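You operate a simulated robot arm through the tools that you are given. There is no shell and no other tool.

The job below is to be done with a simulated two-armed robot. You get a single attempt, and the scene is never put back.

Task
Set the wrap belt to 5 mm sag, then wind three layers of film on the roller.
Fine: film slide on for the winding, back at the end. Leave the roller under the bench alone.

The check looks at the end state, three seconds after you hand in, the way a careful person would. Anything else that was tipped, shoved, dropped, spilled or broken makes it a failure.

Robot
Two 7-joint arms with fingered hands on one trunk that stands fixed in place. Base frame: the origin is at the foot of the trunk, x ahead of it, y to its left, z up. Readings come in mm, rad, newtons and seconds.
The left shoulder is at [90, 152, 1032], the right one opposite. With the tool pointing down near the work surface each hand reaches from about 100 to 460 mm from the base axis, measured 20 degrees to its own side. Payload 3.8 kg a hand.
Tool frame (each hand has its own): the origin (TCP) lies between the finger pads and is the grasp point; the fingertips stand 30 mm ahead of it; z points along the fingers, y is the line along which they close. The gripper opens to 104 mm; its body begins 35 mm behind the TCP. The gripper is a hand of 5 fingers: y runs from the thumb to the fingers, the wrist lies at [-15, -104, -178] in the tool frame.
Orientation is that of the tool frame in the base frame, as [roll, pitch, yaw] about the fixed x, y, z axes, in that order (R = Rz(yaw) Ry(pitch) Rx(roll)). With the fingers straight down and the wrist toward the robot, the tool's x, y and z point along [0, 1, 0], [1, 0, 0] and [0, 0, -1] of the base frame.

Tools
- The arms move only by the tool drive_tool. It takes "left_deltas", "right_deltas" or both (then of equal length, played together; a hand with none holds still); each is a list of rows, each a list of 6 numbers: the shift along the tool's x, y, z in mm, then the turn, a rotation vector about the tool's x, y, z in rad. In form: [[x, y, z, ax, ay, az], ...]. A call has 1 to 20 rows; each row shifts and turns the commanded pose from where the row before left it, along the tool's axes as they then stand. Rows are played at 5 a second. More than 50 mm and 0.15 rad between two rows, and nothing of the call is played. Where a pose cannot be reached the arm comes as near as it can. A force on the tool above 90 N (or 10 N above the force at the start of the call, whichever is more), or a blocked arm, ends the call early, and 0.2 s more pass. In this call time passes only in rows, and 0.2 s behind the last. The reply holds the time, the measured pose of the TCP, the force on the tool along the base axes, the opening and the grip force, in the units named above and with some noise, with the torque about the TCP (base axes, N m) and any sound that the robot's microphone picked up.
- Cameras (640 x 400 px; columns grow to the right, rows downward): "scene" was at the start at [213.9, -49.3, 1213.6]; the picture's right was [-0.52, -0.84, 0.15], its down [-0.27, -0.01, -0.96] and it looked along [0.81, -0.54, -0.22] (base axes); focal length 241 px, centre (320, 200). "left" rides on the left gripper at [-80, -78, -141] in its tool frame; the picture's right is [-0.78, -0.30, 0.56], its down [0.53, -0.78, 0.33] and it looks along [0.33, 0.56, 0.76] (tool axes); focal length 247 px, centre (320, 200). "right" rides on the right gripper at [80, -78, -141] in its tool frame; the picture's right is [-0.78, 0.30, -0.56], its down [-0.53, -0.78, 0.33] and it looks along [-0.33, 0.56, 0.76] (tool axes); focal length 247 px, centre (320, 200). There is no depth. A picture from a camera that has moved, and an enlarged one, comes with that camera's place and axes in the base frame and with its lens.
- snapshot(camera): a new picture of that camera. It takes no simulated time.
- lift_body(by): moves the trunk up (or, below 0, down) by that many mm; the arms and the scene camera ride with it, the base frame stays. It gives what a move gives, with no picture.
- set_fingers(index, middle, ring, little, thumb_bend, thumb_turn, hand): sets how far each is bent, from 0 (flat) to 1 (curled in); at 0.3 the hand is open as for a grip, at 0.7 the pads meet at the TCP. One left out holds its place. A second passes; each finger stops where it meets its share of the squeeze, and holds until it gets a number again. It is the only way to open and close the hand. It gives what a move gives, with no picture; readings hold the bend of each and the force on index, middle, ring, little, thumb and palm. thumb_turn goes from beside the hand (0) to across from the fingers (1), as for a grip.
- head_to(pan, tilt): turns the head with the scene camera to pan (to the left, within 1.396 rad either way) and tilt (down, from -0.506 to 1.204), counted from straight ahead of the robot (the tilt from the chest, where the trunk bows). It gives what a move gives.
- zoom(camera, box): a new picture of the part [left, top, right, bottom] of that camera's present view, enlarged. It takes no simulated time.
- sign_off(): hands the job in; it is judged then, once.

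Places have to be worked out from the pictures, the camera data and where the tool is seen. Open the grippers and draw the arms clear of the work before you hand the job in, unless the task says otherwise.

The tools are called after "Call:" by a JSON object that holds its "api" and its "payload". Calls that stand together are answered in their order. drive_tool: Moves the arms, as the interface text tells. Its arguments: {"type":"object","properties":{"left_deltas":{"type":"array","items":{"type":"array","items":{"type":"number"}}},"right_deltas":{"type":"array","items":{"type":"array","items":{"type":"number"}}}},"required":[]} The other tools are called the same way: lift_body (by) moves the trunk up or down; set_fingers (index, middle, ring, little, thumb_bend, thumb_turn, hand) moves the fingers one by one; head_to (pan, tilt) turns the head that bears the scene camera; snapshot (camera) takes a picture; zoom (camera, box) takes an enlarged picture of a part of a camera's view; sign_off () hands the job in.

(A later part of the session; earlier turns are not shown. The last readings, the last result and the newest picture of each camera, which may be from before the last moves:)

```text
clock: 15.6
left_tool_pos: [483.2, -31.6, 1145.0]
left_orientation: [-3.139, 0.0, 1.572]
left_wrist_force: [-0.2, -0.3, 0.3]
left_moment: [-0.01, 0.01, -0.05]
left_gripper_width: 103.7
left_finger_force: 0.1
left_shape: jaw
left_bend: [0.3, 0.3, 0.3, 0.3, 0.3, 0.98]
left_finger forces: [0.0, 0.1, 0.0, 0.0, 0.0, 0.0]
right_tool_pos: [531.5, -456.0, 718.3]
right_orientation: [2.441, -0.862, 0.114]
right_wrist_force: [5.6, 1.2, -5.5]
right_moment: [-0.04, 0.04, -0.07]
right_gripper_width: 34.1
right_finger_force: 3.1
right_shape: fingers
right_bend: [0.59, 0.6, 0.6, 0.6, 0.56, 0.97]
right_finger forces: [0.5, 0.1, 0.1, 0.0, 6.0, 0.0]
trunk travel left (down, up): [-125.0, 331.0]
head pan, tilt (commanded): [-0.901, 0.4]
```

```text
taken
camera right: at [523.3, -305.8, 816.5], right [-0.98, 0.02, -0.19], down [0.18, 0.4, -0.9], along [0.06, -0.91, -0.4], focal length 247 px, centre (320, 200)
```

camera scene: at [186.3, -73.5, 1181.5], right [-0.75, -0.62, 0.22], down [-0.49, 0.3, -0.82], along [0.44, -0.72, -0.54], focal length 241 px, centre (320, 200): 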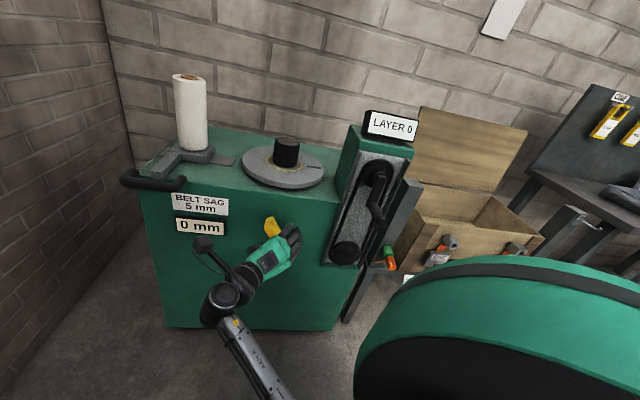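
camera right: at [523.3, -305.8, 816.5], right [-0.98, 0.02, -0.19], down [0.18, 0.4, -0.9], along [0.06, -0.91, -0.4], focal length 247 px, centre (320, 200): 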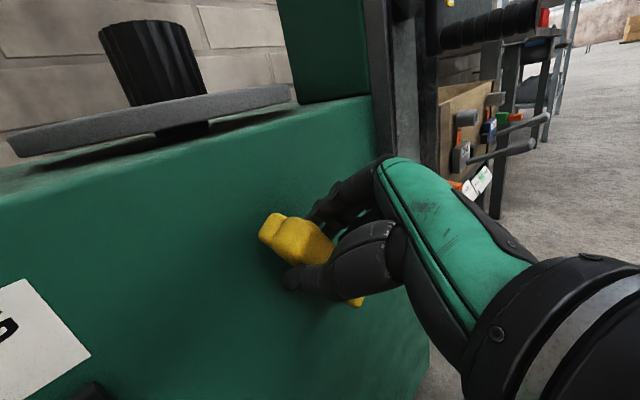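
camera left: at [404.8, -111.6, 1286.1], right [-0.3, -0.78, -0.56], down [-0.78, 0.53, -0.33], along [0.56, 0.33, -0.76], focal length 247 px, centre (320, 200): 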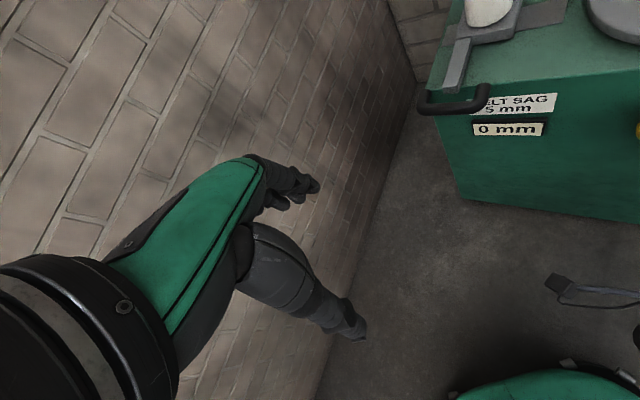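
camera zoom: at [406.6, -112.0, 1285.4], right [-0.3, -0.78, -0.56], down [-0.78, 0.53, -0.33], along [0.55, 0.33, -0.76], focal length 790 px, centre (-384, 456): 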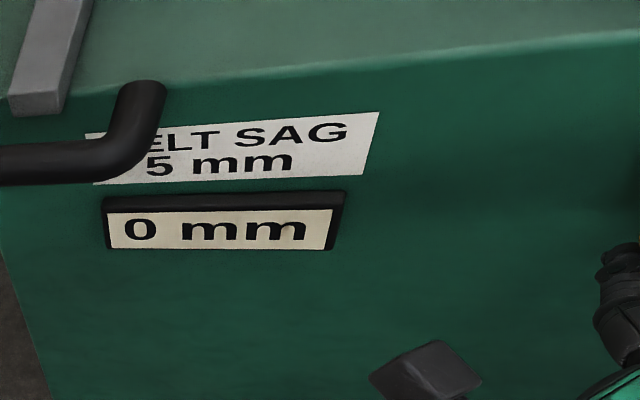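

The thumb is now pushing with about 6 N; the lever may have just begun to move. I continue another 0.1 rad the same way.

Call:
{"api": "drive_tool", "payload": {"right_deltas": [[-0.45, 5.9, -1.76, 0.0204, 0.0145, 0.0433], [-0.45, 5.9, -1.76, 0.0204, 0.0145, 0.0433]]}}

Call:
{"api": "zoom", "payload": {"camera": "left", "box": [440, 60, 640, 180]}}

Call:
{"api": "snapshot", "payload": {"camera": "right"}}

Call:
{"api": "snapshot", "payload": {"camera": "scene"}}

```text
clock: 16.2
left_tool_pos: [481.7, -32.4, 1146.4]
left_orientation: [-3.141, -0.001, 1.57]
left_wrist_force: [0.3, -1.1, 0.8]
left_moment: [-0.03, 0.02, 0.01]
left_gripper_width: 103.6
left_finger_force: 0.0
left_shape: jaw
left_bend: [0.3, 0.3, 0.3, 0.3, 0.3, 0.98]
left_finger forces: [0.1, 0.0, 0.0, 0.0, 0.0, 0.0]
right_tool_pos: [521.7, -466.2, 727.1]
right_orientation: [2.546, -0.938, 0.029]
right_wrist_force: [1.6, 0.7, -4.2]
right_moment: [-0.03, 0.02, -0.09]
right_gripper_width: 33.9
right_finger_force: 3.1
right_shape: fingers
right_bend: [0.59, 0.6, 0.6, 0.6, 0.56, 0.98]
right_finger forces: [1.3, 0.3, 0.0, 0.0, 3.8, 0.0]
trunk travel left (down, up): [-125.0, 331.0]
head pan, tilt (commanded): [-0.901, 0.4]
```

```text
3.20 times, centred on (540, 120) of left
camera zoom: at [405.4, -112.5, 1285.8], right [-0.3, -0.78, -0.56], down [-0.78, 0.54, -0.33], along [0.55, 0.33, -0.76], focal length 790 px, centre (-384, 456)
```

zoom: 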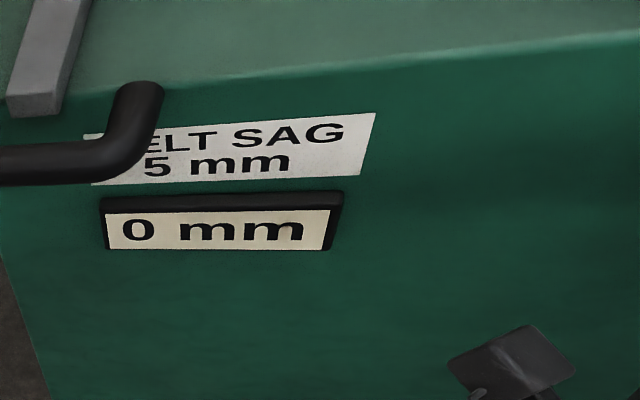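

```text
taken
camera right: at [507.0, -322.9, 832.9], right [-0.97, 0.04, -0.25], down [0.24, 0.46, -0.85], along [0.08, -0.89, -0.46], focal length 247 px, centre (320, 200)
```

right: 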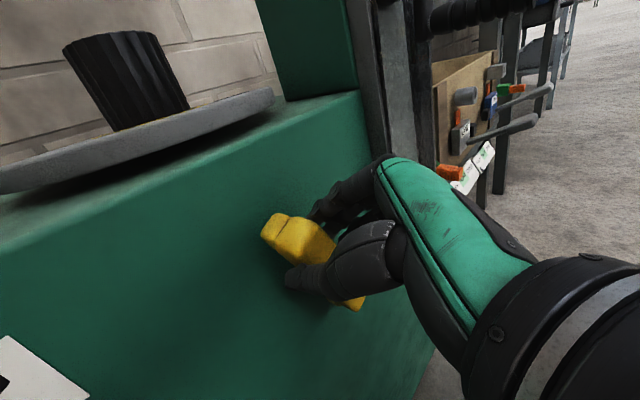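

```text
taken
camera scene: at [186.3, -73.9, 1181.5], right [-0.75, -0.62, 0.22], down [-0.49, 0.31, -0.82], along [0.44, -0.72, -0.54], focal length 241 px, centre (320, 200)
```

scene: 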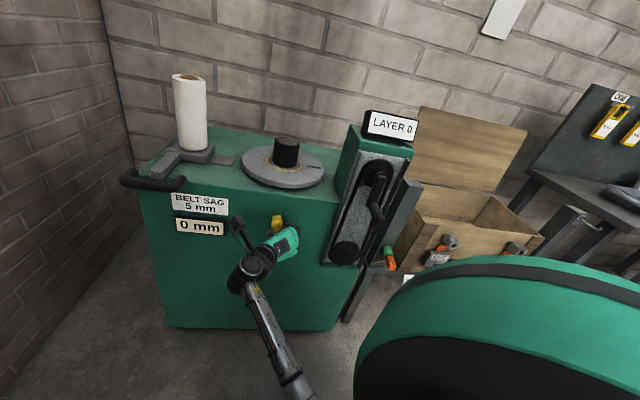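

The lever follows the hand, but the readout is still 0 mm after about 0.19 rad. I continue clockwise another 0.2 rad.

Call:
{"api": "drive_tool", "payload": {"right_deltas": [[-0.45, 5.9, -1.76, 0.0204, 0.0145, 0.0433], [-0.45, 5.9, -1.76, 0.0204, 0.0145, 0.0433], [-0.45, 5.9, -1.76, 0.0204, 0.0145, 0.0433], [-0.45, 5.9, -1.76, 0.0204, 0.0145, 0.0433]]}}

Call:
{"api": "zoom", "payload": {"camera": "left", "box": [440, 60, 640, 180]}}

Call:
{"api": "snapshot", "payload": {"camera": "right"}}

Call:
{"api": "snapshot", "payload": {"camera": "scene"}}

```text
clock: 17.2
left_tool_pos: [482.6, -31.1, 1146.2]
left_orientation: [-3.139, 0.0, 1.572]
left_wrist_force: [0.6, 0.5, 0.1]
left_moment: [0.0, -0.01, -0.01]
left_gripper_width: 103.6
left_finger_force: 0.1
left_shape: jaw
left_bend: [0.3, 0.3, 0.3, 0.3, 0.3, 0.98]
left_finger forces: [0.1, 0.0, 0.1, 0.0, 0.1, 0.0]
right_tool_pos: [506.7, -482.5, 733.5]
right_orientation: [2.833, -1.067, -0.212]
right_wrist_force: [-0.6, 0.1, -3.6]
right_moment: [0.0, 0.07, -0.1]
right_gripper_width: 33.9
right_finger_force: 3.0
right_shape: fingers
right_bend: [0.58, 0.59, 0.6, 0.6, 0.57, 0.98]
right_finger forces: [2.0, 1.0, 0.0, 0.0, 3.1, 0.0]
trunk travel left (down, up): [-125.0, 331.0]
head pan, tilt (commanded): [-0.901, 0.4]
```

```text
3.20 times, centred on (540, 120) of left
camera zoom: at [405.5, -112.6, 1285.8], right [-0.3, -0.78, -0.56], down [-0.78, 0.54, -0.33], along [0.55, 0.33, -0.76], focal length 790 px, centre (-384, 456)
```

zoom: 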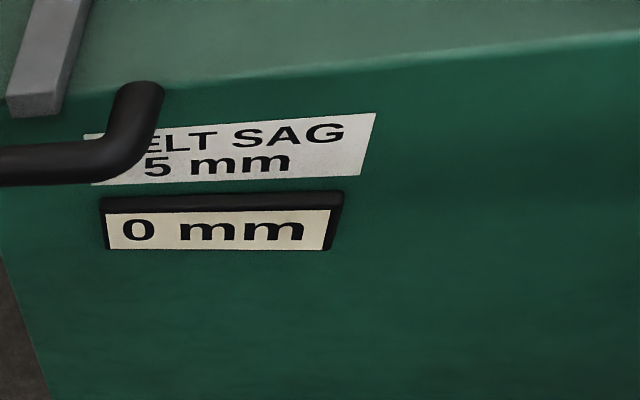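

```text
taken
camera right: at [474.1, -355.7, 857.0], right [-0.92, 0.08, -0.38], down [0.36, 0.58, -0.74], along [0.16, -0.81, -0.56], focal length 247 px, centre (320, 200)
```

right: 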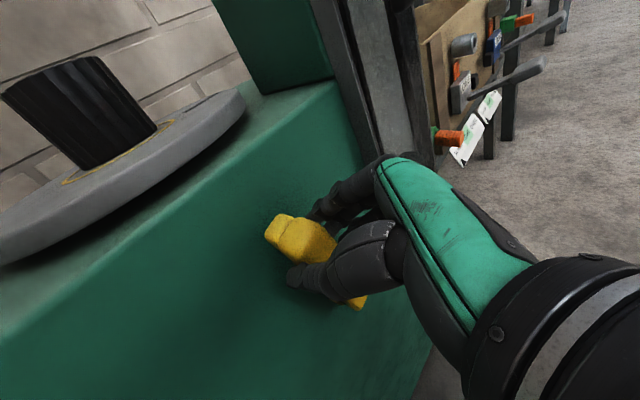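

```text
taken
camera scene: at [186.4, -74.0, 1181.5], right [-0.75, -0.62, 0.22], down [-0.49, 0.31, -0.81], along [0.44, -0.72, -0.54], focal length 241 px, centre (320, 200)
```

scene: 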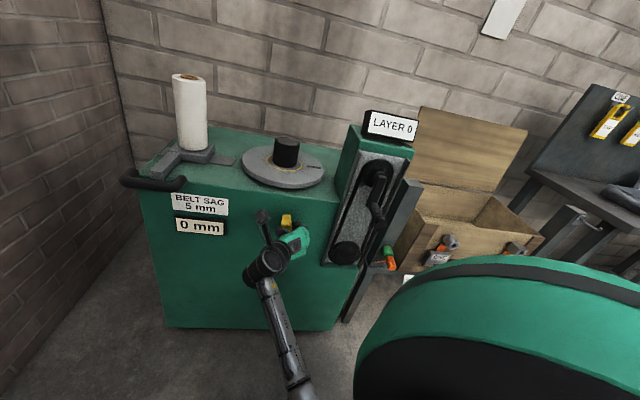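

Lever is now near vertical, moving freely, readout still 0. I keep swinging clockwise another 0.3 rad, checking the readout.

Call:
{"api": "drive_tool", "payload": {"right_deltas": [[-0.45, 5.9, -1.76, 0.0204, 0.0145, 0.0433], [-0.45, 5.9, -1.76, 0.0204, 0.0145, 0.0433], [-0.45, 5.9, -1.76, 0.0204, 0.0145, 0.0433], [-0.45, 5.9, -1.76, 0.0204, 0.0145, 0.0433]]}}

Call:
{"api": "zoom", "payload": {"camera": "left", "box": [440, 60, 640, 180]}}

Call:
{"api": "snapshot", "payload": {"camera": "right"}}

Call:
{"api": "zoom", "payload": {"camera": "scene", "box": [140, 100, 440, 300]}}

```text
clock: 18.2
left_tool_pos: [482.0, -32.0, 1145.2]
left_orientation: [-3.141, 0.0, 1.569]
left_wrist_force: [0.2, -0.3, 0.1]
left_moment: [0.0, -0.03, 0.03]
left_gripper_width: 103.6
left_finger_force: 0.1
left_shape: jaw
left_bend: [0.3, 0.3, 0.3, 0.3, 0.3, 0.98]
left_finger forces: [0.0, 0.1, 0.0, 0.0, 0.0, 0.1]
right_tool_pos: [488.6, -499.0, 737.2]
right_orientation: [-3.034, -1.143, -0.588]
right_wrist_force: [1.2, 1.4, -5.1]
right_moment: [-0.02, 0.09, -0.07]
right_gripper_width: 34.0
right_finger_force: 2.7
right_shape: fingers
right_bend: [0.58, 0.59, 0.6, 0.6, 0.56, 0.98]
right_finger forces: [1.5, 0.7, 0.1, 0.0, 3.7, 0.1]
trunk travel left (down, up): [-125.0, 331.0]
head pan, tilt (commanded): [-0.901, 0.4]
```

```text
3.20 times, centred on (540, 120) of left
camera zoom: at [405.6, -112.4, 1285.8], right [-0.3, -0.78, -0.56], down [-0.78, 0.54, -0.33], along [0.55, 0.33, -0.76], focal length 790 px, centre (-384, 456)
```

zoom: 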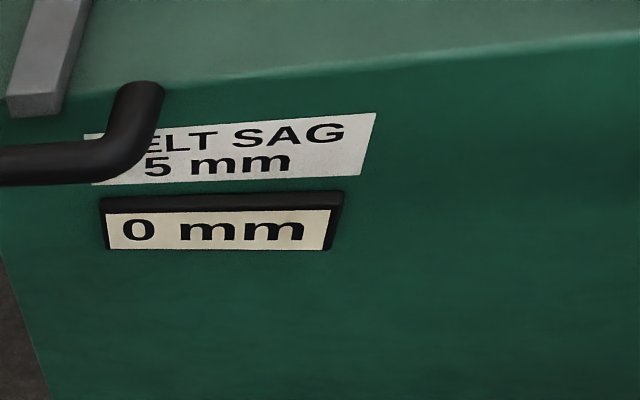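

```text
taken
camera right: at [438.5, -390.8, 870.8], right [-0.86, 0.15, -0.49], down [0.45, 0.67, -0.59], along [0.24, -0.73, -0.64], focal length 247 px, centre (320, 200)
```

right: 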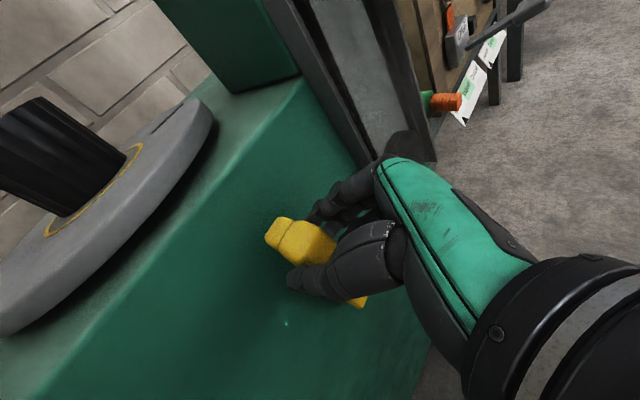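

```text
2.00 times, centred on (290, 200) of scene
camera zoom: at [186.5, -73.8, 1181.5], right [-0.75, -0.62, 0.22], down [-0.49, 0.31, -0.81], along [0.44, -0.72, -0.54], focal length 482 px, centre (380, 200)
```

zoom: 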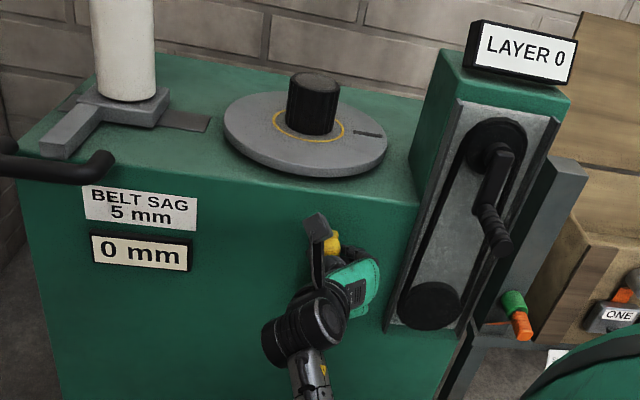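

The lever is now about vertical, readout still 0. I continue clockwise 0.3 rad more to see if the reading begins to change on that side.

Call:
{"api": "drive_tool", "payload": {"right_deltas": [[-0.45, 5.9, -1.76, 0.0204, 0.0145, 0.0433], [-0.45, 5.9, -1.76, 0.0204, 0.0145, 0.0433], [-0.45, 5.9, -1.76, 0.0204, 0.0145, 0.0433]]}}

Call:
{"api": "zoom", "payload": {"camera": "left", "box": [440, 60, 640, 180]}}

Call:
{"api": "snapshot", "payload": {"camera": "right"}}

Call:
{"api": "zoom", "payload": {"camera": "scene", "box": [140, 100, 440, 300]}}

```text
clock: 19.0
left_tool_pos: [482.3, -30.3, 1146.2]
left_orientation: [-3.139, -0.001, 1.572]
left_wrist_force: [0.6, -0.7, -0.1]
left_moment: [0.02, 0.0, -0.01]
left_gripper_width: 103.6
left_finger_force: 0.0
left_shape: jaw
left_bend: [0.3, 0.3, 0.3, 0.3, 0.3, 0.98]
left_finger forces: [0.0, 0.1, 0.1, 0.0, 0.0, 0.1]
right_tool_pos: [475.2, -512.1, 735.9]
right_orientation: [-2.672, -1.148, -0.918]
right_wrist_force: [-2.0, 1.2, -5.8]
right_moment: [0.05, 0.11, -0.05]
right_gripper_width: 33.7
right_finger_force: 2.8
right_shape: fingers
right_bend: [0.58, 0.59, 0.6, 0.6, 0.57, 0.98]
right_finger forces: [2.3, 1.4, 0.0, 0.1, 2.8, 0.0]
trunk travel left (down, up): [-125.0, 331.0]
head pan, tilt (commanded): [-0.901, 0.4]
```

```text
3.20 times, centred on (540, 120) of left
camera zoom: at [405.4, -112.7, 1285.8], right [-0.3, -0.78, -0.56], down [-0.78, 0.54, -0.33], along [0.55, 0.33, -0.76], focal length 790 px, centre (-384, 456)
```

zoom: 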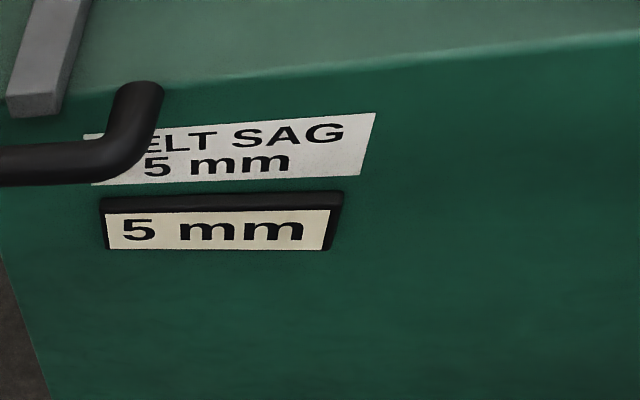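

```text
taken
camera right: at [410.3, -419.0, 874.5], right [-0.8, 0.2, -0.56], down [0.51, 0.73, -0.46], along [0.31, -0.66, -0.69], focal length 247 px, centre (320, 200)
```

right: 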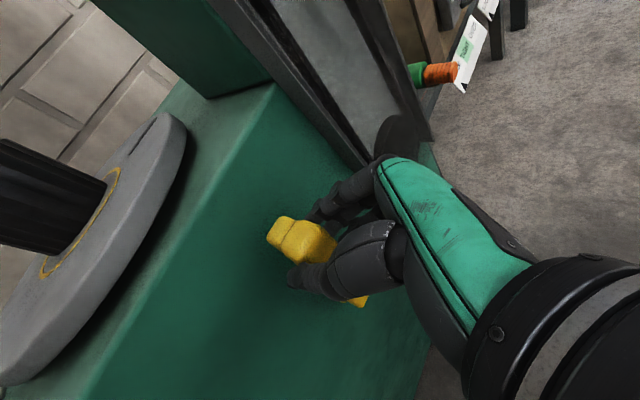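

```text
2.00 times, centred on (290, 200) of scene
camera zoom: at [186.3, -74.0, 1181.5], right [-0.75, -0.62, 0.22], down [-0.49, 0.31, -0.81], along [0.44, -0.72, -0.54], focal length 482 px, centre (380, 200)
```

zoom: 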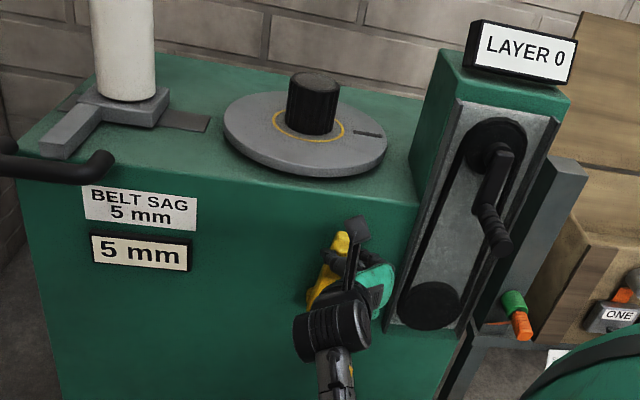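

The readout has changed to exactly 5 mm. I stop here, open the hand and check that the lever stays.

Call:
{"api": "set_fingers", "payload": {"hand": "right", "index": 0.3, "middle": 0.3, "ring": 0.3, "little": 0.3, "thumb_bend": 0.3}}

Call:
{"api": "zoom", "payload": {"camera": "left", "box": [440, 60, 640, 180]}}

Call:
{"api": "snapshot", "payload": {"camera": "right"}}

Call:
{"api": "zoom", "payload": {"camera": "scene", "box": [140, 100, 440, 300]}}

```text
clock: 20.0
left_tool_pos: [482.7, -30.9, 1145.6]
left_orientation: [-3.139, 0.001, 1.57]
left_wrist_force: [-0.2, 0.5, 0.8]
left_moment: [0.0, -0.02, -0.02]
left_gripper_width: 103.6
left_finger_force: 0.0
left_shape: jaw
left_bend: [0.3, 0.3, 0.3, 0.3, 0.3, 0.98]
left_finger forces: [0.0, 0.0, 0.0, 0.0, 0.0, 0.0]
right_tool_pos: [475.0, -511.7, 736.1]
right_orientation: [-2.671, -1.149, -0.917]
right_wrist_force: [0.1, -0.6, -1.3]
right_moment: [-0.05, 0.02, 0.01]
right_gripper_width: 102.6
right_finger_force: 0.0
right_shape: fingers
right_bend: [0.3, 0.3, 0.3, 0.3, 0.3, 0.98]
right_finger forces: [0.0, 0.1, 0.1, 0.0, 0.0, 0.0]
trunk travel left (down, up): [-125.0, 331.0]
head pan, tilt (commanded): [-0.901, 0.4]
```

```text
3.20 times, centred on (540, 120) of left
camera zoom: at [405.1, -112.0, 1286.0], right [-0.3, -0.78, -0.56], down [-0.78, 0.53, -0.33], along [0.56, 0.33, -0.76], focal length 790 px, centre (-384, 456)
```

zoom: 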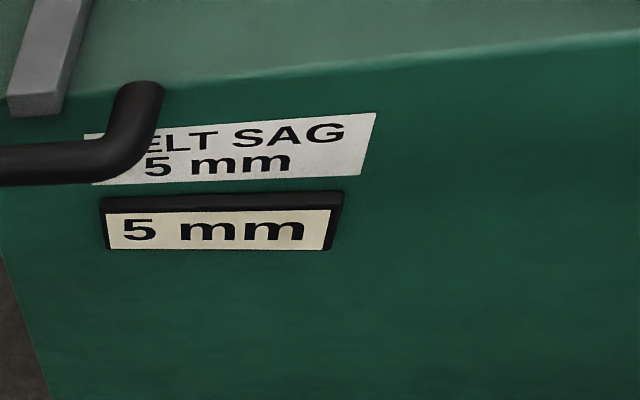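

```text
taken
camera right: at [410.6, -418.2, 875.1], right [-0.8, 0.2, -0.56], down [0.51, 0.73, -0.47], along [0.31, -0.66, -0.69], focal length 247 px, centre (320, 200)
```

right: 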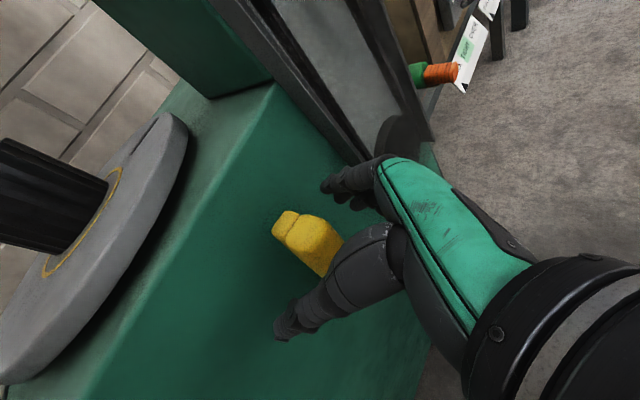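

```text
2.00 times, centred on (290, 200) of scene
camera zoom: at [186.0, -73.5, 1181.6], right [-0.75, -0.62, 0.22], down [-0.49, 0.3, -0.82], along [0.44, -0.72, -0.54], focal length 482 px, centre (380, 200)
```

zoom: 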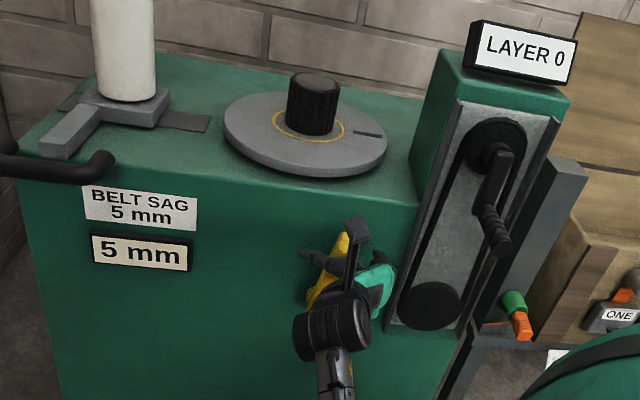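

It holds at 5 mm with the hand open. I retract along the finger axis away from the lever.

Call:
{"api": "drive_tool", "payload": {"right_deltas": [[0, 0, -20, 0, 0, 0], [0, 0, -20, 0, 0, 0], [0, 0, -25, 0, 0, 0], [0, 0, -25, 0, 0, 0], [0, 0, -25, 0, 0, 0]]}}

Call:
{"api": "snapshot", "payload": {"camera": "right"}}

Call:
{"api": "snapshot", "payload": {"camera": "scene"}}

Call:
{"api": "zoom", "payload": {"camera": "left", "box": [400, 0, 640, 180]}}

```text
clock: 21.1
left_tool_pos: [480.6, -32.3, 1148.3]
left_orientation: [3.14, -0.001, 1.57]
left_wrist_force: [0.5, 0.3, -0.2]
left_moment: [0.01, 0.02, -0.04]
left_gripper_width: 104.0
left_finger_force: 0.0
left_shape: jaw
left_bend: [0.3, 0.3, 0.3, 0.3, 0.3, 0.98]
left_finger forces: [0.0, 0.1, 0.1, 0.0, 0.0, 0.0]
right_tool_pos: [450.9, -495.0, 849.6]
right_orientation: [-2.282, -1.299, -1.274]
right_wrist_force: [-0.3, -0.5, 0.1]
right_moment: [-0.01, 0.02, 0.01]
right_gripper_width: 103.2
right_finger_force: 0.1
right_shape: fingers
right_bend: [0.3, 0.3, 0.3, 0.3, 0.3, 0.97]
right_finger forces: [0.1, 0.0, 0.0, 0.1, 0.1, 0.0]
trunk travel left (down, up): [-125.0, 331.0]
head pan, tilt (commanded): [-0.901, 0.4]
stopped in row 5 (right hand): the arm was blocked; the commanded pose is now the measured one
```

```text
taken
camera right: at [360.1, -393.6, 966.5], right [-0.69, 0.15, -0.71], down [0.58, 0.7, -0.41], along [0.44, -0.7, -0.57], focal length 247 px, centre (320, 200)
```

right: 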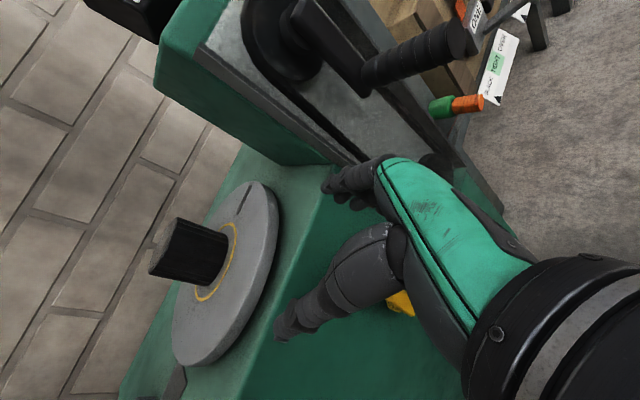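

```text
taken
camera scene: at [185.6, -73.5, 1182.7], right [-0.75, -0.62, 0.22], down [-0.49, 0.3, -0.82], along [0.44, -0.72, -0.53], focal length 241 px, centre (320, 200)
```

scene: 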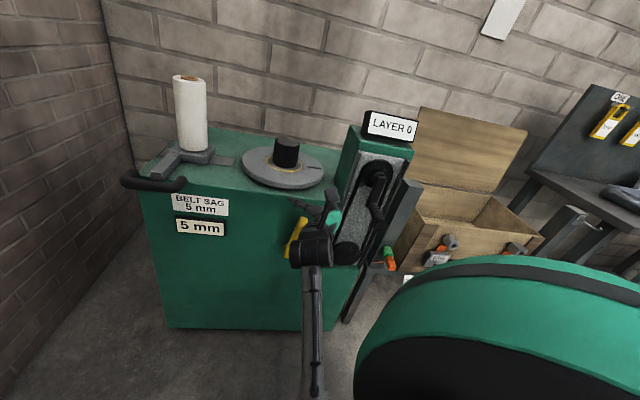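

```text
2.22 times, centred on (520, 90) of left
camera zoom: at [404.6, -111.9, 1287.5], right [-0.3, -0.78, -0.56], down [-0.78, 0.53, -0.33], along [0.56, 0.33, -0.76], focal length 549 px, centre (-124, 444)
```

zoom: 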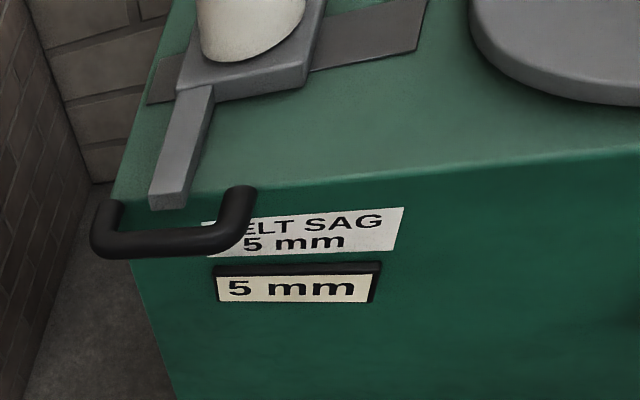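

The retreat ran into a joint limit and the hand rose to (451,-495,850), but nothing was touched and the readout still says 5 mm. Next I swing the hand left, in front of and above the face, toward the film-slide side.

Call:
{"api": "drive_tool", "payload": {"right_deltas": [[1.25, -39.9, 5.5, 0, 0, 0], [1.25, -39.9, 5.5, 0, 0, 0], [1.25, -39.9, 5.5, 0, 0, 0], [1.25, -39.9, 5.5, 0, 0, 0], [1.25, -39.9, 5.5, 0, 0, 0], [1.25, -39.9, 5.5, 0, 0, 0]]}}

Call:
{"api": "snapshot", "payload": {"camera": "right"}}

Call:
{"api": "snapshot", "payload": {"camera": "scene"}}

```text
clock: 22.4
left_tool_pos: [482.5, -31.4, 1146.1]
left_orientation: [-3.139, 0.002, 1.57]
left_wrist_force: [0.5, 0.1, 0.2]
left_moment: [-0.04, 0.01, 0.0]
left_gripper_width: 103.4
left_finger_force: 0.0
left_shape: jaw
left_bend: [0.3, 0.3, 0.3, 0.3, 0.3, 0.98]
left_finger forces: [0.1, 0.0, 0.1, 0.0, 0.0, 0.0]
right_tool_pos: [577.2, -318.1, 908.3]
right_orientation: [-2.433, -1.394, -1.148]
right_wrist_force: [-0.4, 0.7, 0.5]
right_moment: [0.0, 0.02, 0.02]
right_gripper_width: 103.2
right_finger_force: 0.1
right_shape: fingers
right_bend: [0.3, 0.3, 0.3, 0.3, 0.3, 0.97]
right_finger forces: [0.0, 0.1, 0.0, 0.0, 0.0, 0.0]
trunk travel left (down, up): [-125.0, 331.0]
head pan, tilt (commanded): [-0.901, 0.4]
```

```text
taken
camera right: at [490.3, -202.8, 1014.2], right [-0.68, 0.09, -0.72], down [0.6, 0.64, -0.48], along [0.42, -0.76, -0.49], focal length 247 px, centre (320, 200)
```

right: 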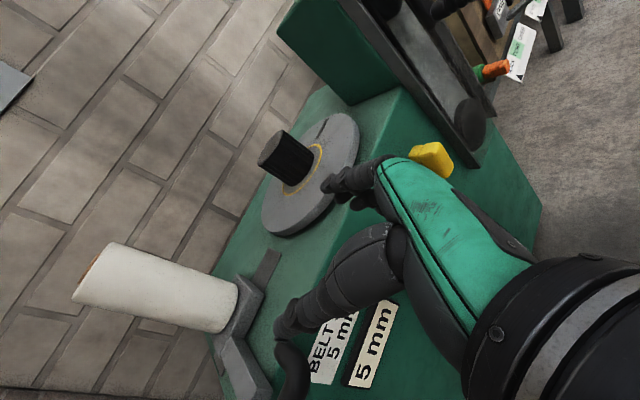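

```text
taken
camera scene: at [186.7, -72.5, 1181.5], right [-0.75, -0.62, 0.22], down [-0.49, 0.3, -0.82], along [0.44, -0.72, -0.53], focal length 241 px, centre (320, 200)
```

scene: 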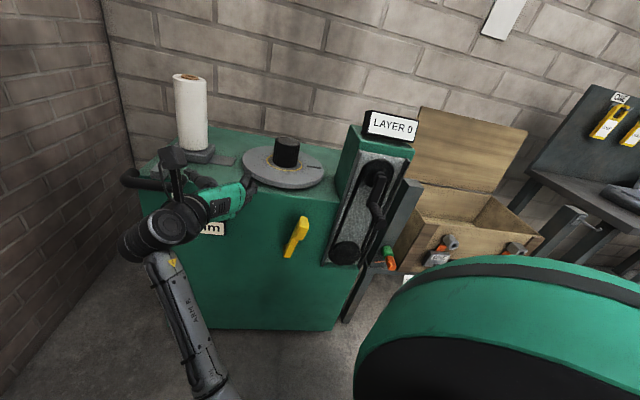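

The hand is now left of centre and clear. I zoom in on the film slide, rail and track from this camera, and on the left camera for another angle.

Call:
{"api": "zoom", "payload": {"camera": "right", "box": [60, 200, 320, 400]}}

Call:
{"api": "zoom", "payload": {"camera": "left", "box": [400, 0, 640, 150]}}

Call:
{"api": "head_to", "payload": {"pan": -0.4, "tilt": 0.4}}

Call:
{"api": "snapshot", "payload": {"camera": "scene"}}

Call:
{"api": "zoom", "payload": {"camera": "scene", "box": [200, 50, 420, 200]}}

```text
2.00 times, centred on (190, 300) of right
camera zoom: at [490.3, -202.8, 1014.2], right [-0.68, 0.09, -0.72], down [0.6, 0.64, -0.48], along [0.42, -0.76, -0.49], focal length 494 px, centre (580, 0)
```

zoom: 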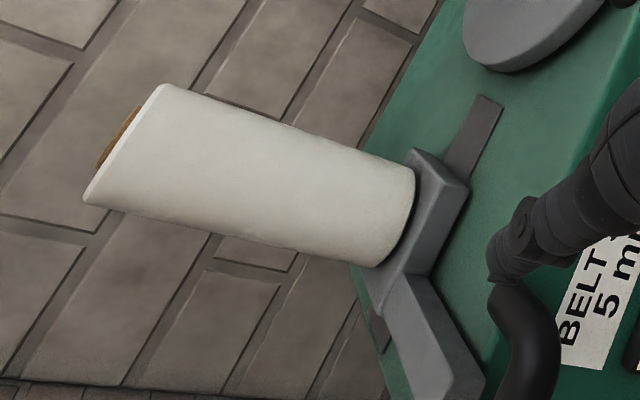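

```text
2.67 times, centred on (520, 75) of left
camera zoom: at [405.8, -111.0, 1285.8], right [-0.3, -0.78, -0.56], down [-0.78, 0.53, -0.33], along [0.55, 0.33, -0.76], focal length 659 px, centre (-213, 533)
```

zoom: 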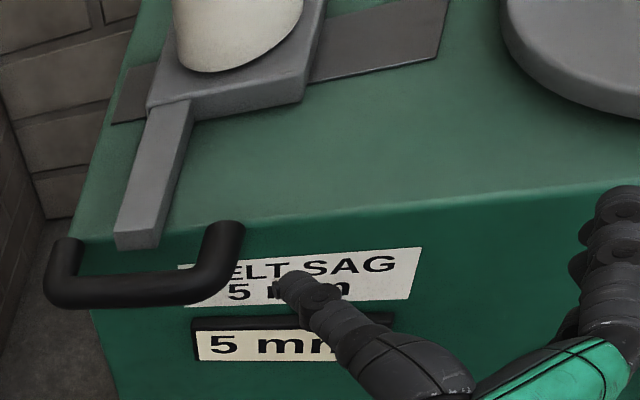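

```text
clock: 23.4
left_tool_pos: [482.7, -30.6, 1146.0]
left_orientation: [-3.14, -0.001, 1.571]
left_wrist_force: [0.5, -0.3, 0.1]
left_moment: [0.0, 0.02, -0.01]
left_gripper_width: 103.6
left_finger_force: 0.1
left_shape: jaw
left_bend: [0.3, 0.3, 0.3, 0.3, 0.3, 0.98]
left_finger forces: [0.0, 0.0, 0.0, 0.1, 0.1, 0.1]
right_tool_pos: [578.2, -319.9, 909.6]
right_orientation: [-2.389, -1.392, -1.194]
right_wrist_force: [0.2, 0.5, -0.2]
right_moment: [0.03, 0.0, 0.01]
right_gripper_width: 103.1
right_finger_force: 0.1
right_shape: fingers
right_bend: [0.3, 0.3, 0.3, 0.3, 0.3, 0.97]
right_finger forces: [0.1, 0.0, 0.1, 0.1, 0.0, 0.0]
trunk travel left (down, up): [-125.0, 331.0]
head pan, tilt (commanded): [-0.4, 0.4]
```

```text
taken
camera scene: at [212.7, -36.9, 1173.8], right [-0.37, -0.92, 0.11], down [-0.6, 0.15, -0.78], along [0.7, -0.36, -0.61], focal length 241 px, centre (320, 200)
```

scene: 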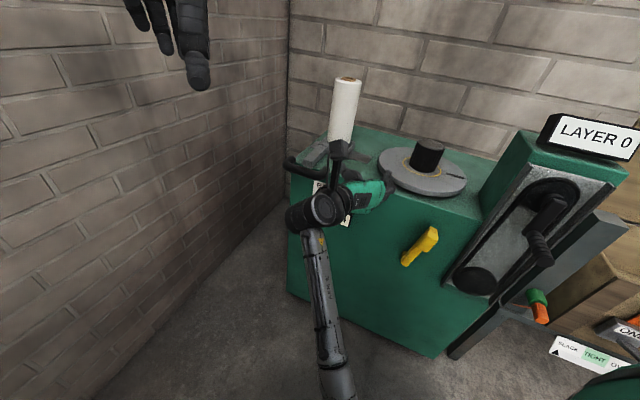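

```text
2.67 times, centred on (310, 125) of scene
camera zoom: at [212.7, -36.9, 1173.8], right [-0.37, -0.92, 0.11], down [-0.6, 0.15, -0.78], along [0.7, -0.36, -0.61], focal length 642 px, centre (347, 400)
```

zoom: 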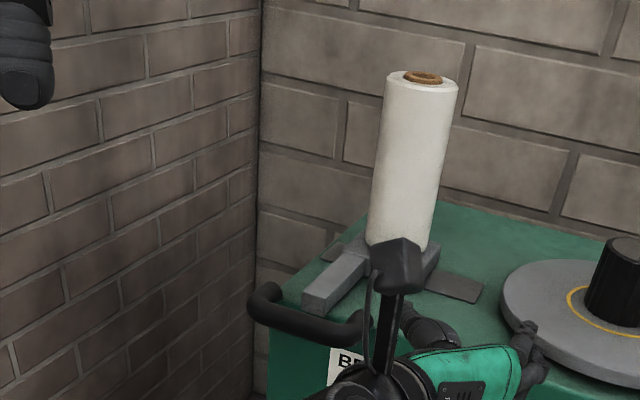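

From the views: slide bar end ≈ (781,-276,825), about 30 mm wide, sitting on a track that runs parallel to the face (u from ~207 to ~412), with a black rail in front of it. Gripping it head-on is hard at that reach, so I turn the hand palm-down, pointing forward, to test reach and push the bar sideways with the fingers.

Call:
{"api": "drive_tool", "payload": {"right_deltas": [[0, 0, 0, 0.0356, -0.0291, -0.1406], [0, 0, 0, 0.0356, -0.0291, -0.1406], [0, 0, 0, 0.0356, -0.0291, -0.1406], [0, 0, 0, 0.0356, -0.0291, -0.1406], [0, 0, 0, 0.0356, -0.0291, -0.1406], [0, 0, 0, 0.0356, -0.0291, -0.1406], [0, 0, 0, 0.0356, -0.0291, -0.1406], [0, 0, 0, 0.0356, -0.0291, -0.1406], [0, 0, 0, 0.0356, -0.0291, -0.1406], [0, 0, 0, 0.0356, -0.0291, -0.1406], [0, 0, 0, 0.0356, -0.0291, -0.1406], [0, 0, 0, 0.0356, -0.0291, -0.1406]]}}

Call:
{"api": "snapshot", "payload": {"camera": "scene"}}

Call:
{"api": "snapshot", "payload": {"camera": "right"}}

```text
clock: 25.7
left_tool_pos: [480.5, -31.9, 1147.8]
left_orientation: [3.141, 0.001, 1.573]
left_wrist_force: [0.4, 0.7, 0.2]
left_moment: [0.02, 0.03, -0.02]
left_gripper_width: 103.3
left_finger_force: 0.0
left_shape: jaw
left_bend: [0.3, 0.3, 0.3, 0.3, 0.3, 0.98]
left_finger forces: [0.1, 0.0, 0.1, 0.1, 0.0, 0.0]
right_tool_pos: [581.7, -277.0, 895.1]
right_orientation: [2.249, -0.481, 1.104]
right_wrist_force: [-0.2, -0.3, -0.2]
right_moment: [-0.02, 0.03, -0.01]
right_gripper_width: 103.3
right_finger_force: 0.0
right_shape: fingers
right_bend: [0.3, 0.3, 0.3, 0.3, 0.3, 0.98]
right_finger forces: [0.0, 0.1, 0.0, 0.0, 0.0, 0.1]
trunk travel left (down, up): [-125.0, 331.0]
head pan, tilt (commanded): [-0.4, 0.4]
stopped in row 11 (right hand): the arm was blocked; the commanded pose is now the measured one
```

```text
taken
camera scene: at [212.1, -36.9, 1174.7], right [-0.37, -0.92, 0.11], down [-0.6, 0.15, -0.78], along [0.7, -0.36, -0.61], focal length 241 px, centre (320, 200)
```

scene: 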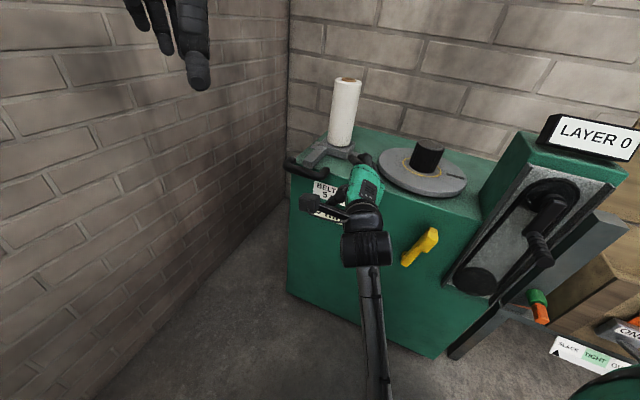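

```text
taken
camera right: at [466.7, -154.1, 956.8], right [-0.65, -0.74, 0.15], down [-0.25, 0.02, -0.97], along [0.72, -0.67, -0.19], focal length 247 px, centre (320, 200)
```

right: 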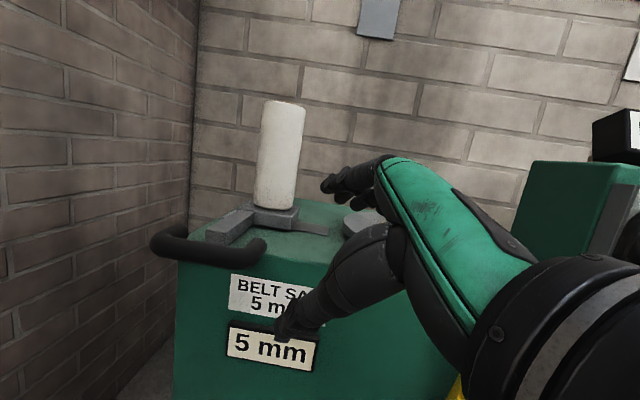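

The hand is rolled about 27° and points forward-left with a clear view of the slide. I test reach by moving forward at a safe height above the machine (z rising to ~945), clear of the film roll.

Call:
{"api": "drive_tool", "payload": {"right_deltas": [[19.7, 21.4, 28.6, 0, 0, 0], [19.7, 21.4, 28.6, 0, 0, 0], [19.7, 21.4, 28.6, 0, 0, 0], [19.7, 21.4, 28.6, 0, 0, 0], [19.7, 21.4, 28.6, 0, 0, 0], [19.7, 21.4, 28.6, 0, 0, 0]]}}

Call:
{"api": "snapshot", "payload": {"camera": "scene"}}

Call:
{"api": "snapshot", "payload": {"camera": "right"}}

```text
clock: 27.1
left_tool_pos: [481.7, -30.5, 1145.1]
left_orientation: [-3.14, 0.0, 1.571]
left_wrist_force: [-0.4, -0.1, -0.2]
left_moment: [0.01, 0.0, 0.0]
left_gripper_width: 103.5
left_finger_force: 0.1
left_shape: jaw
left_bend: [0.3, 0.3, 0.3, 0.3, 0.3, 0.98]
left_finger forces: [0.0, 0.0, 0.1, 0.0, 0.0, 0.1]
right_tool_pos: [821.8, -275.4, 945.1]
right_orientation: [2.246, -0.481, 1.105]
right_wrist_force: [0.7, -1.3, 0.6]
right_moment: [0.02, -0.02, 0.02]
right_gripper_width: 103.1
right_finger_force: 0.1
right_shape: fingers
right_bend: [0.3, 0.3, 0.3, 0.3, 0.3, 0.98]
right_finger forces: [0.0, 0.1, 0.0, 0.0, 0.0, 0.0]
trunk travel left (down, up): [-125.0, 331.0]
head pan, tilt (commanded): [-0.4, 0.4]
```

```text
taken
camera scene: at [213.4, -37.1, 1173.6], right [-0.37, -0.92, 0.11], down [-0.6, 0.15, -0.78], along [0.7, -0.36, -0.61], focal length 241 px, centre (320, 200)
```

scene: 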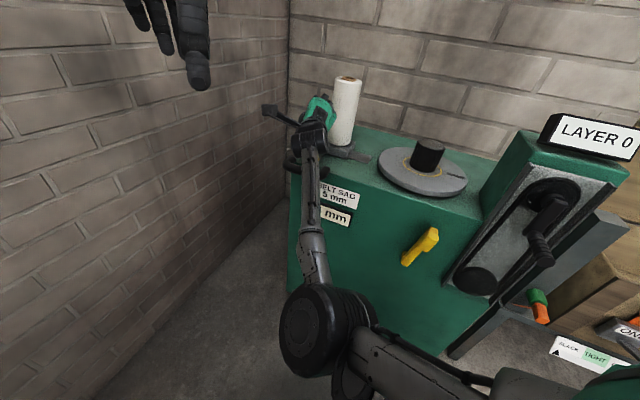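

```text
taken
camera right: at [706.1, -152.6, 1005.9], right [-0.65, -0.74, 0.15], down [-0.25, 0.01, -0.97], along [0.72, -0.67, -0.19], focal length 247 px, centre (320, 200)
```

right: 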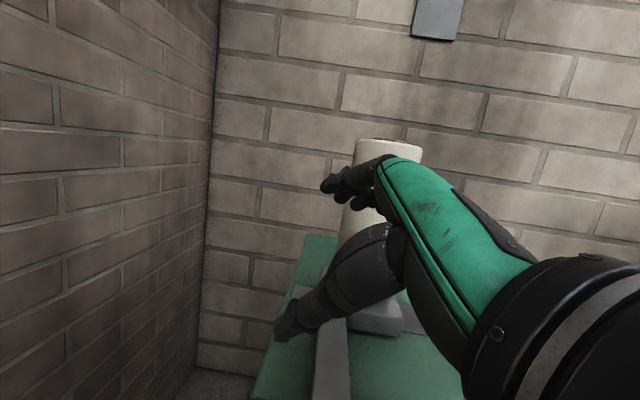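

Reach is ample: the hand got to (822,-275,945) with the elbow still bent. I tuck the thumb beside the hand, bend the fingers a bit, and yaw the hand slightly right so the fingers point more along the bar.

Call:
{"api": "set_fingers", "payload": {"hand": "right", "index": 0.45, "middle": 0.45, "ring": 0.45, "little": 0.45, "thumb_bend": 0.1, "thumb_turn": 0}}

Call:
{"api": "drive_tool", "payload": {"right_deltas": [[0, 0, 0, -0.069, -0.103, 0.083], [0, 0, 0, -0.069, -0.103, 0.083], [0, 0, 0, -0.069, -0.103, 0.083]]}}

Call:
{"api": "snapshot", "payload": {"camera": "right"}}

Call:
{"api": "snapshot", "payload": {"camera": "scene"}}

Call:
{"api": "snapshot", "payload": {"camera": "left"}}

```text
clock: 28.1
left_tool_pos: [482.0, -32.1, 1145.3]
left_orientation: [-3.139, -0.001, 1.57]
left_wrist_force: [0.1, 1.2, -0.2]
left_moment: [0.0, 0.0, 0.03]
left_gripper_width: 103.6
left_finger_force: 0.0
left_shape: jaw
left_bend: [0.3, 0.3, 0.3, 0.3, 0.3, 0.98]
left_finger forces: [0.1, 0.0, 0.1, 0.0, 0.1, 0.0]
right_tool_pos: [821.1, -275.8, 944.7]
right_orientation: [2.245, -0.482, 1.108]
right_wrist_force: [-0.7, 0.4, -0.1]
right_moment: [0.04, -0.02, 0.0]
right_gripper_width: 146.7
right_finger_force: 0.0
right_shape: fingers
right_bend: [0.45, 0.45, 0.45, 0.45, 0.1, 0.0]
right_finger forces: [0.1, 0.1, 0.1, 0.0, 0.0, 0.0]
trunk travel left (down, up): [-125.0, 331.0]
head pan, tilt (commanded): [-0.4, 0.4]
```

```text
clock: 28.9
left_tool_pos: [483.3, -30.9, 1145.3]
left_orientation: [-3.14, 0.001, 1.572]
left_wrist_force: [0.0, 0.2, 0.1]
left_moment: [0.0, 0.0, 0.02]
left_gripper_width: 103.8
left_finger_force: 0.2
left_shape: jaw
left_bend: [0.3, 0.3, 0.3, 0.3, 0.3, 0.98]
left_finger forces: [0.0, 0.1, 0.0, 0.0, 0.0, 0.0]
right_tool_pos: [820.5, -278.1, 943.9]
right_orientation: [2.246, -0.481, 0.653]
right_wrist_force: [0.0, -0.5, -1.3]
right_moment: [0.0, -0.02, -0.02]
right_gripper_width: 146.6
right_finger_force: 0.0
right_shape: fingers
right_bend: [0.45, 0.45, 0.45, 0.45, 0.1, 0.0]
right_finger forces: [0.0, 0.0, 0.0, 0.0, 0.1, 0.1]
trunk travel left (down, up): [-125.0, 331.0]
head pan, tilt (commanded): [-0.4, 0.4]
```

```text
taken
camera right: at [770.1, -116.1, 1006.0], right [-0.91, -0.38, 0.15], down [-0.21, 0.12, -0.97], along [0.35, -0.92, -0.19], focal length 247 px, centre (320, 200)
```

right: 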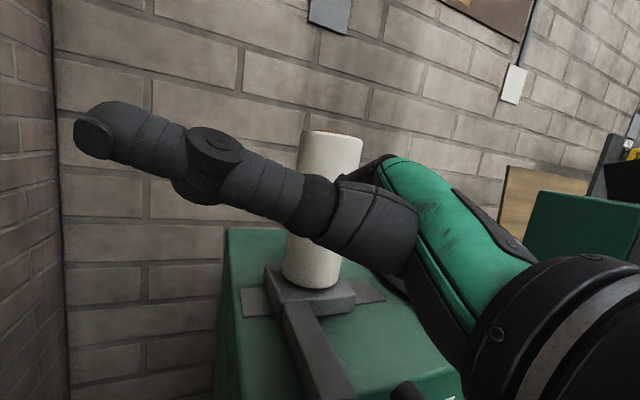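

```text
taken
camera scene: at [212.9, -36.6, 1173.8], right [-0.37, -0.92, 0.11], down [-0.6, 0.15, -0.78], along [0.7, -0.36, -0.61], focal length 241 px, centre (320, 200)
```

scene: 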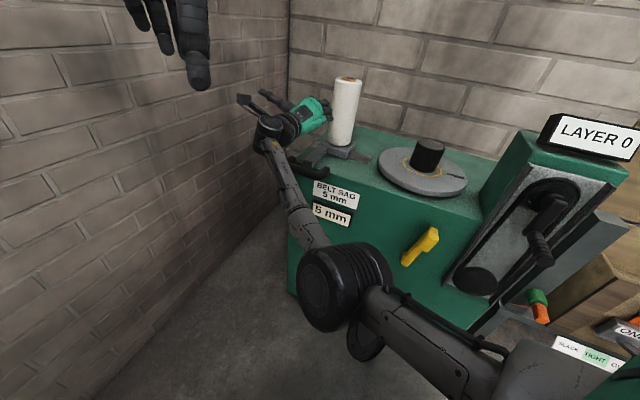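

```text
taken
camera left: at [405.4, -111.6, 1286.0], right [-0.3, -0.78, -0.56], down [-0.78, 0.53, -0.33], along [0.55, 0.33, -0.76], focal length 247 px, centre (320, 200)
```

left: 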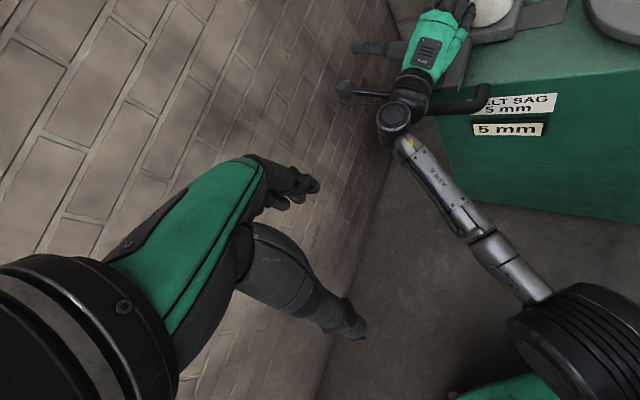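

The thumb now sticks out to the left, out of the way, and the arm still has slack. I shift left and descend partway so the fingers end up on the left side of the slide bar, then check.

Call:
{"api": "drive_tool", "payload": {"right_deltas": [[22.7, -22.5, 3.5, 0, 0, 0], [22.7, -22.5, 3.5, 0, 0, 0], [-13.1, -19.6, 15.8, 0, 0, 0], [-13.1, -19.6, 15.8, 0, 0, 0]]}}

Call:
{"api": "snapshot", "payload": {"camera": "right"}}

Call:
{"api": "zoom", "payload": {"camera": "scene", "box": [220, 60, 400, 200]}}

Call:
{"api": "zoom", "payload": {"camera": "left", "box": [340, 0, 600, 150]}}

```text
clock: 29.9
left_tool_pos: [481.6, -31.4, 1145.5]
left_orientation: [-3.14, 0.0, 1.572]
left_wrist_force: [-1.0, 0.1, -0.4]
left_moment: [0.01, -0.03, -0.05]
left_gripper_width: 103.7
left_finger_force: 0.0
left_shape: jaw
left_bend: [0.3, 0.3, 0.3, 0.3, 0.3, 0.98]
left_finger forces: [0.0, 0.1, 0.0, 0.0, 0.1, 0.1]
right_tool_pos: [829.8, -242.1, 877.8]
right_orientation: [2.248, -0.484, 0.655]
right_wrist_force: [0.7, 0.9, -0.6]
right_moment: [0.0, 0.02, 0.01]
right_gripper_width: 146.6
right_finger_force: 0.0
right_shape: fingers
right_bend: [0.45, 0.45, 0.45, 0.45, 0.1, 0.0]
right_finger forces: [0.1, 0.0, 0.0, 0.0, 0.0, 0.0]
right hand out of reach, approached as far as the arm can: row 2, 4
trunk travel left (down, up): [-125.0, 331.0]
head pan, tilt (commanded): [-0.4, 0.4]
```

```text
taken
camera right: at [778.7, -80.9, 939.2], right [-0.91, -0.39, 0.15], down [-0.21, 0.12, -0.97], along [0.36, -0.91, -0.19], focal length 247 px, centre (320, 200)
```

right: 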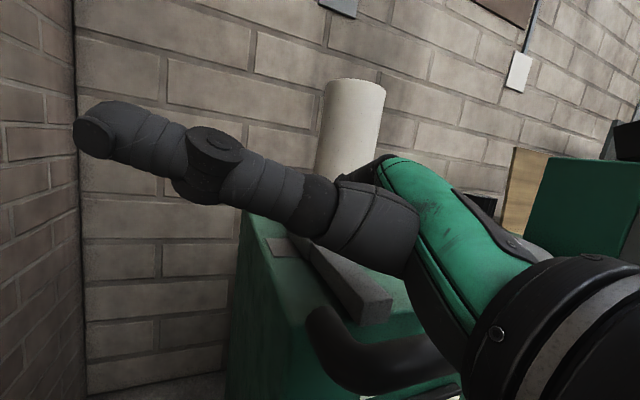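

```text
2.86 times, centred on (310, 130) of scene
camera zoom: at [213.1, -37.3, 1173.6], right [-0.37, -0.92, 0.11], down [-0.6, 0.15, -0.78], along [0.7, -0.36, -0.61], focal length 688 px, centre (349, 400)
```

zoom: 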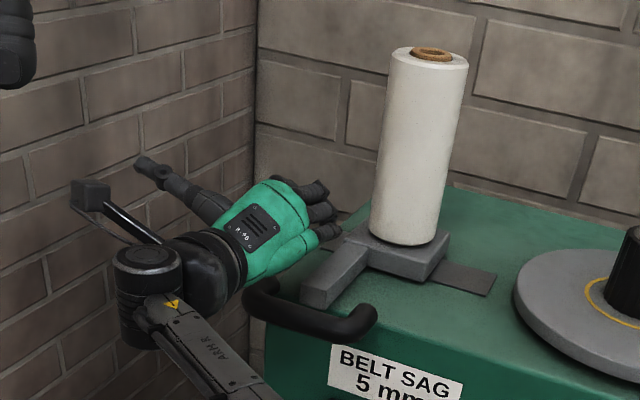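

```text
2.46 times, centred on (470, 75) of left
camera zoom: at [405.6, -112.4, 1285.7], right [-0.3, -0.78, -0.56], down [-0.78, 0.54, -0.33], along [0.55, 0.33, -0.76], focal length 608 px, centre (-49, 508)
```

zoom: 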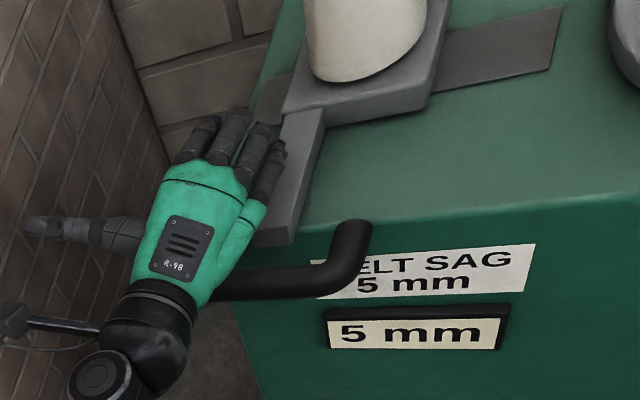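

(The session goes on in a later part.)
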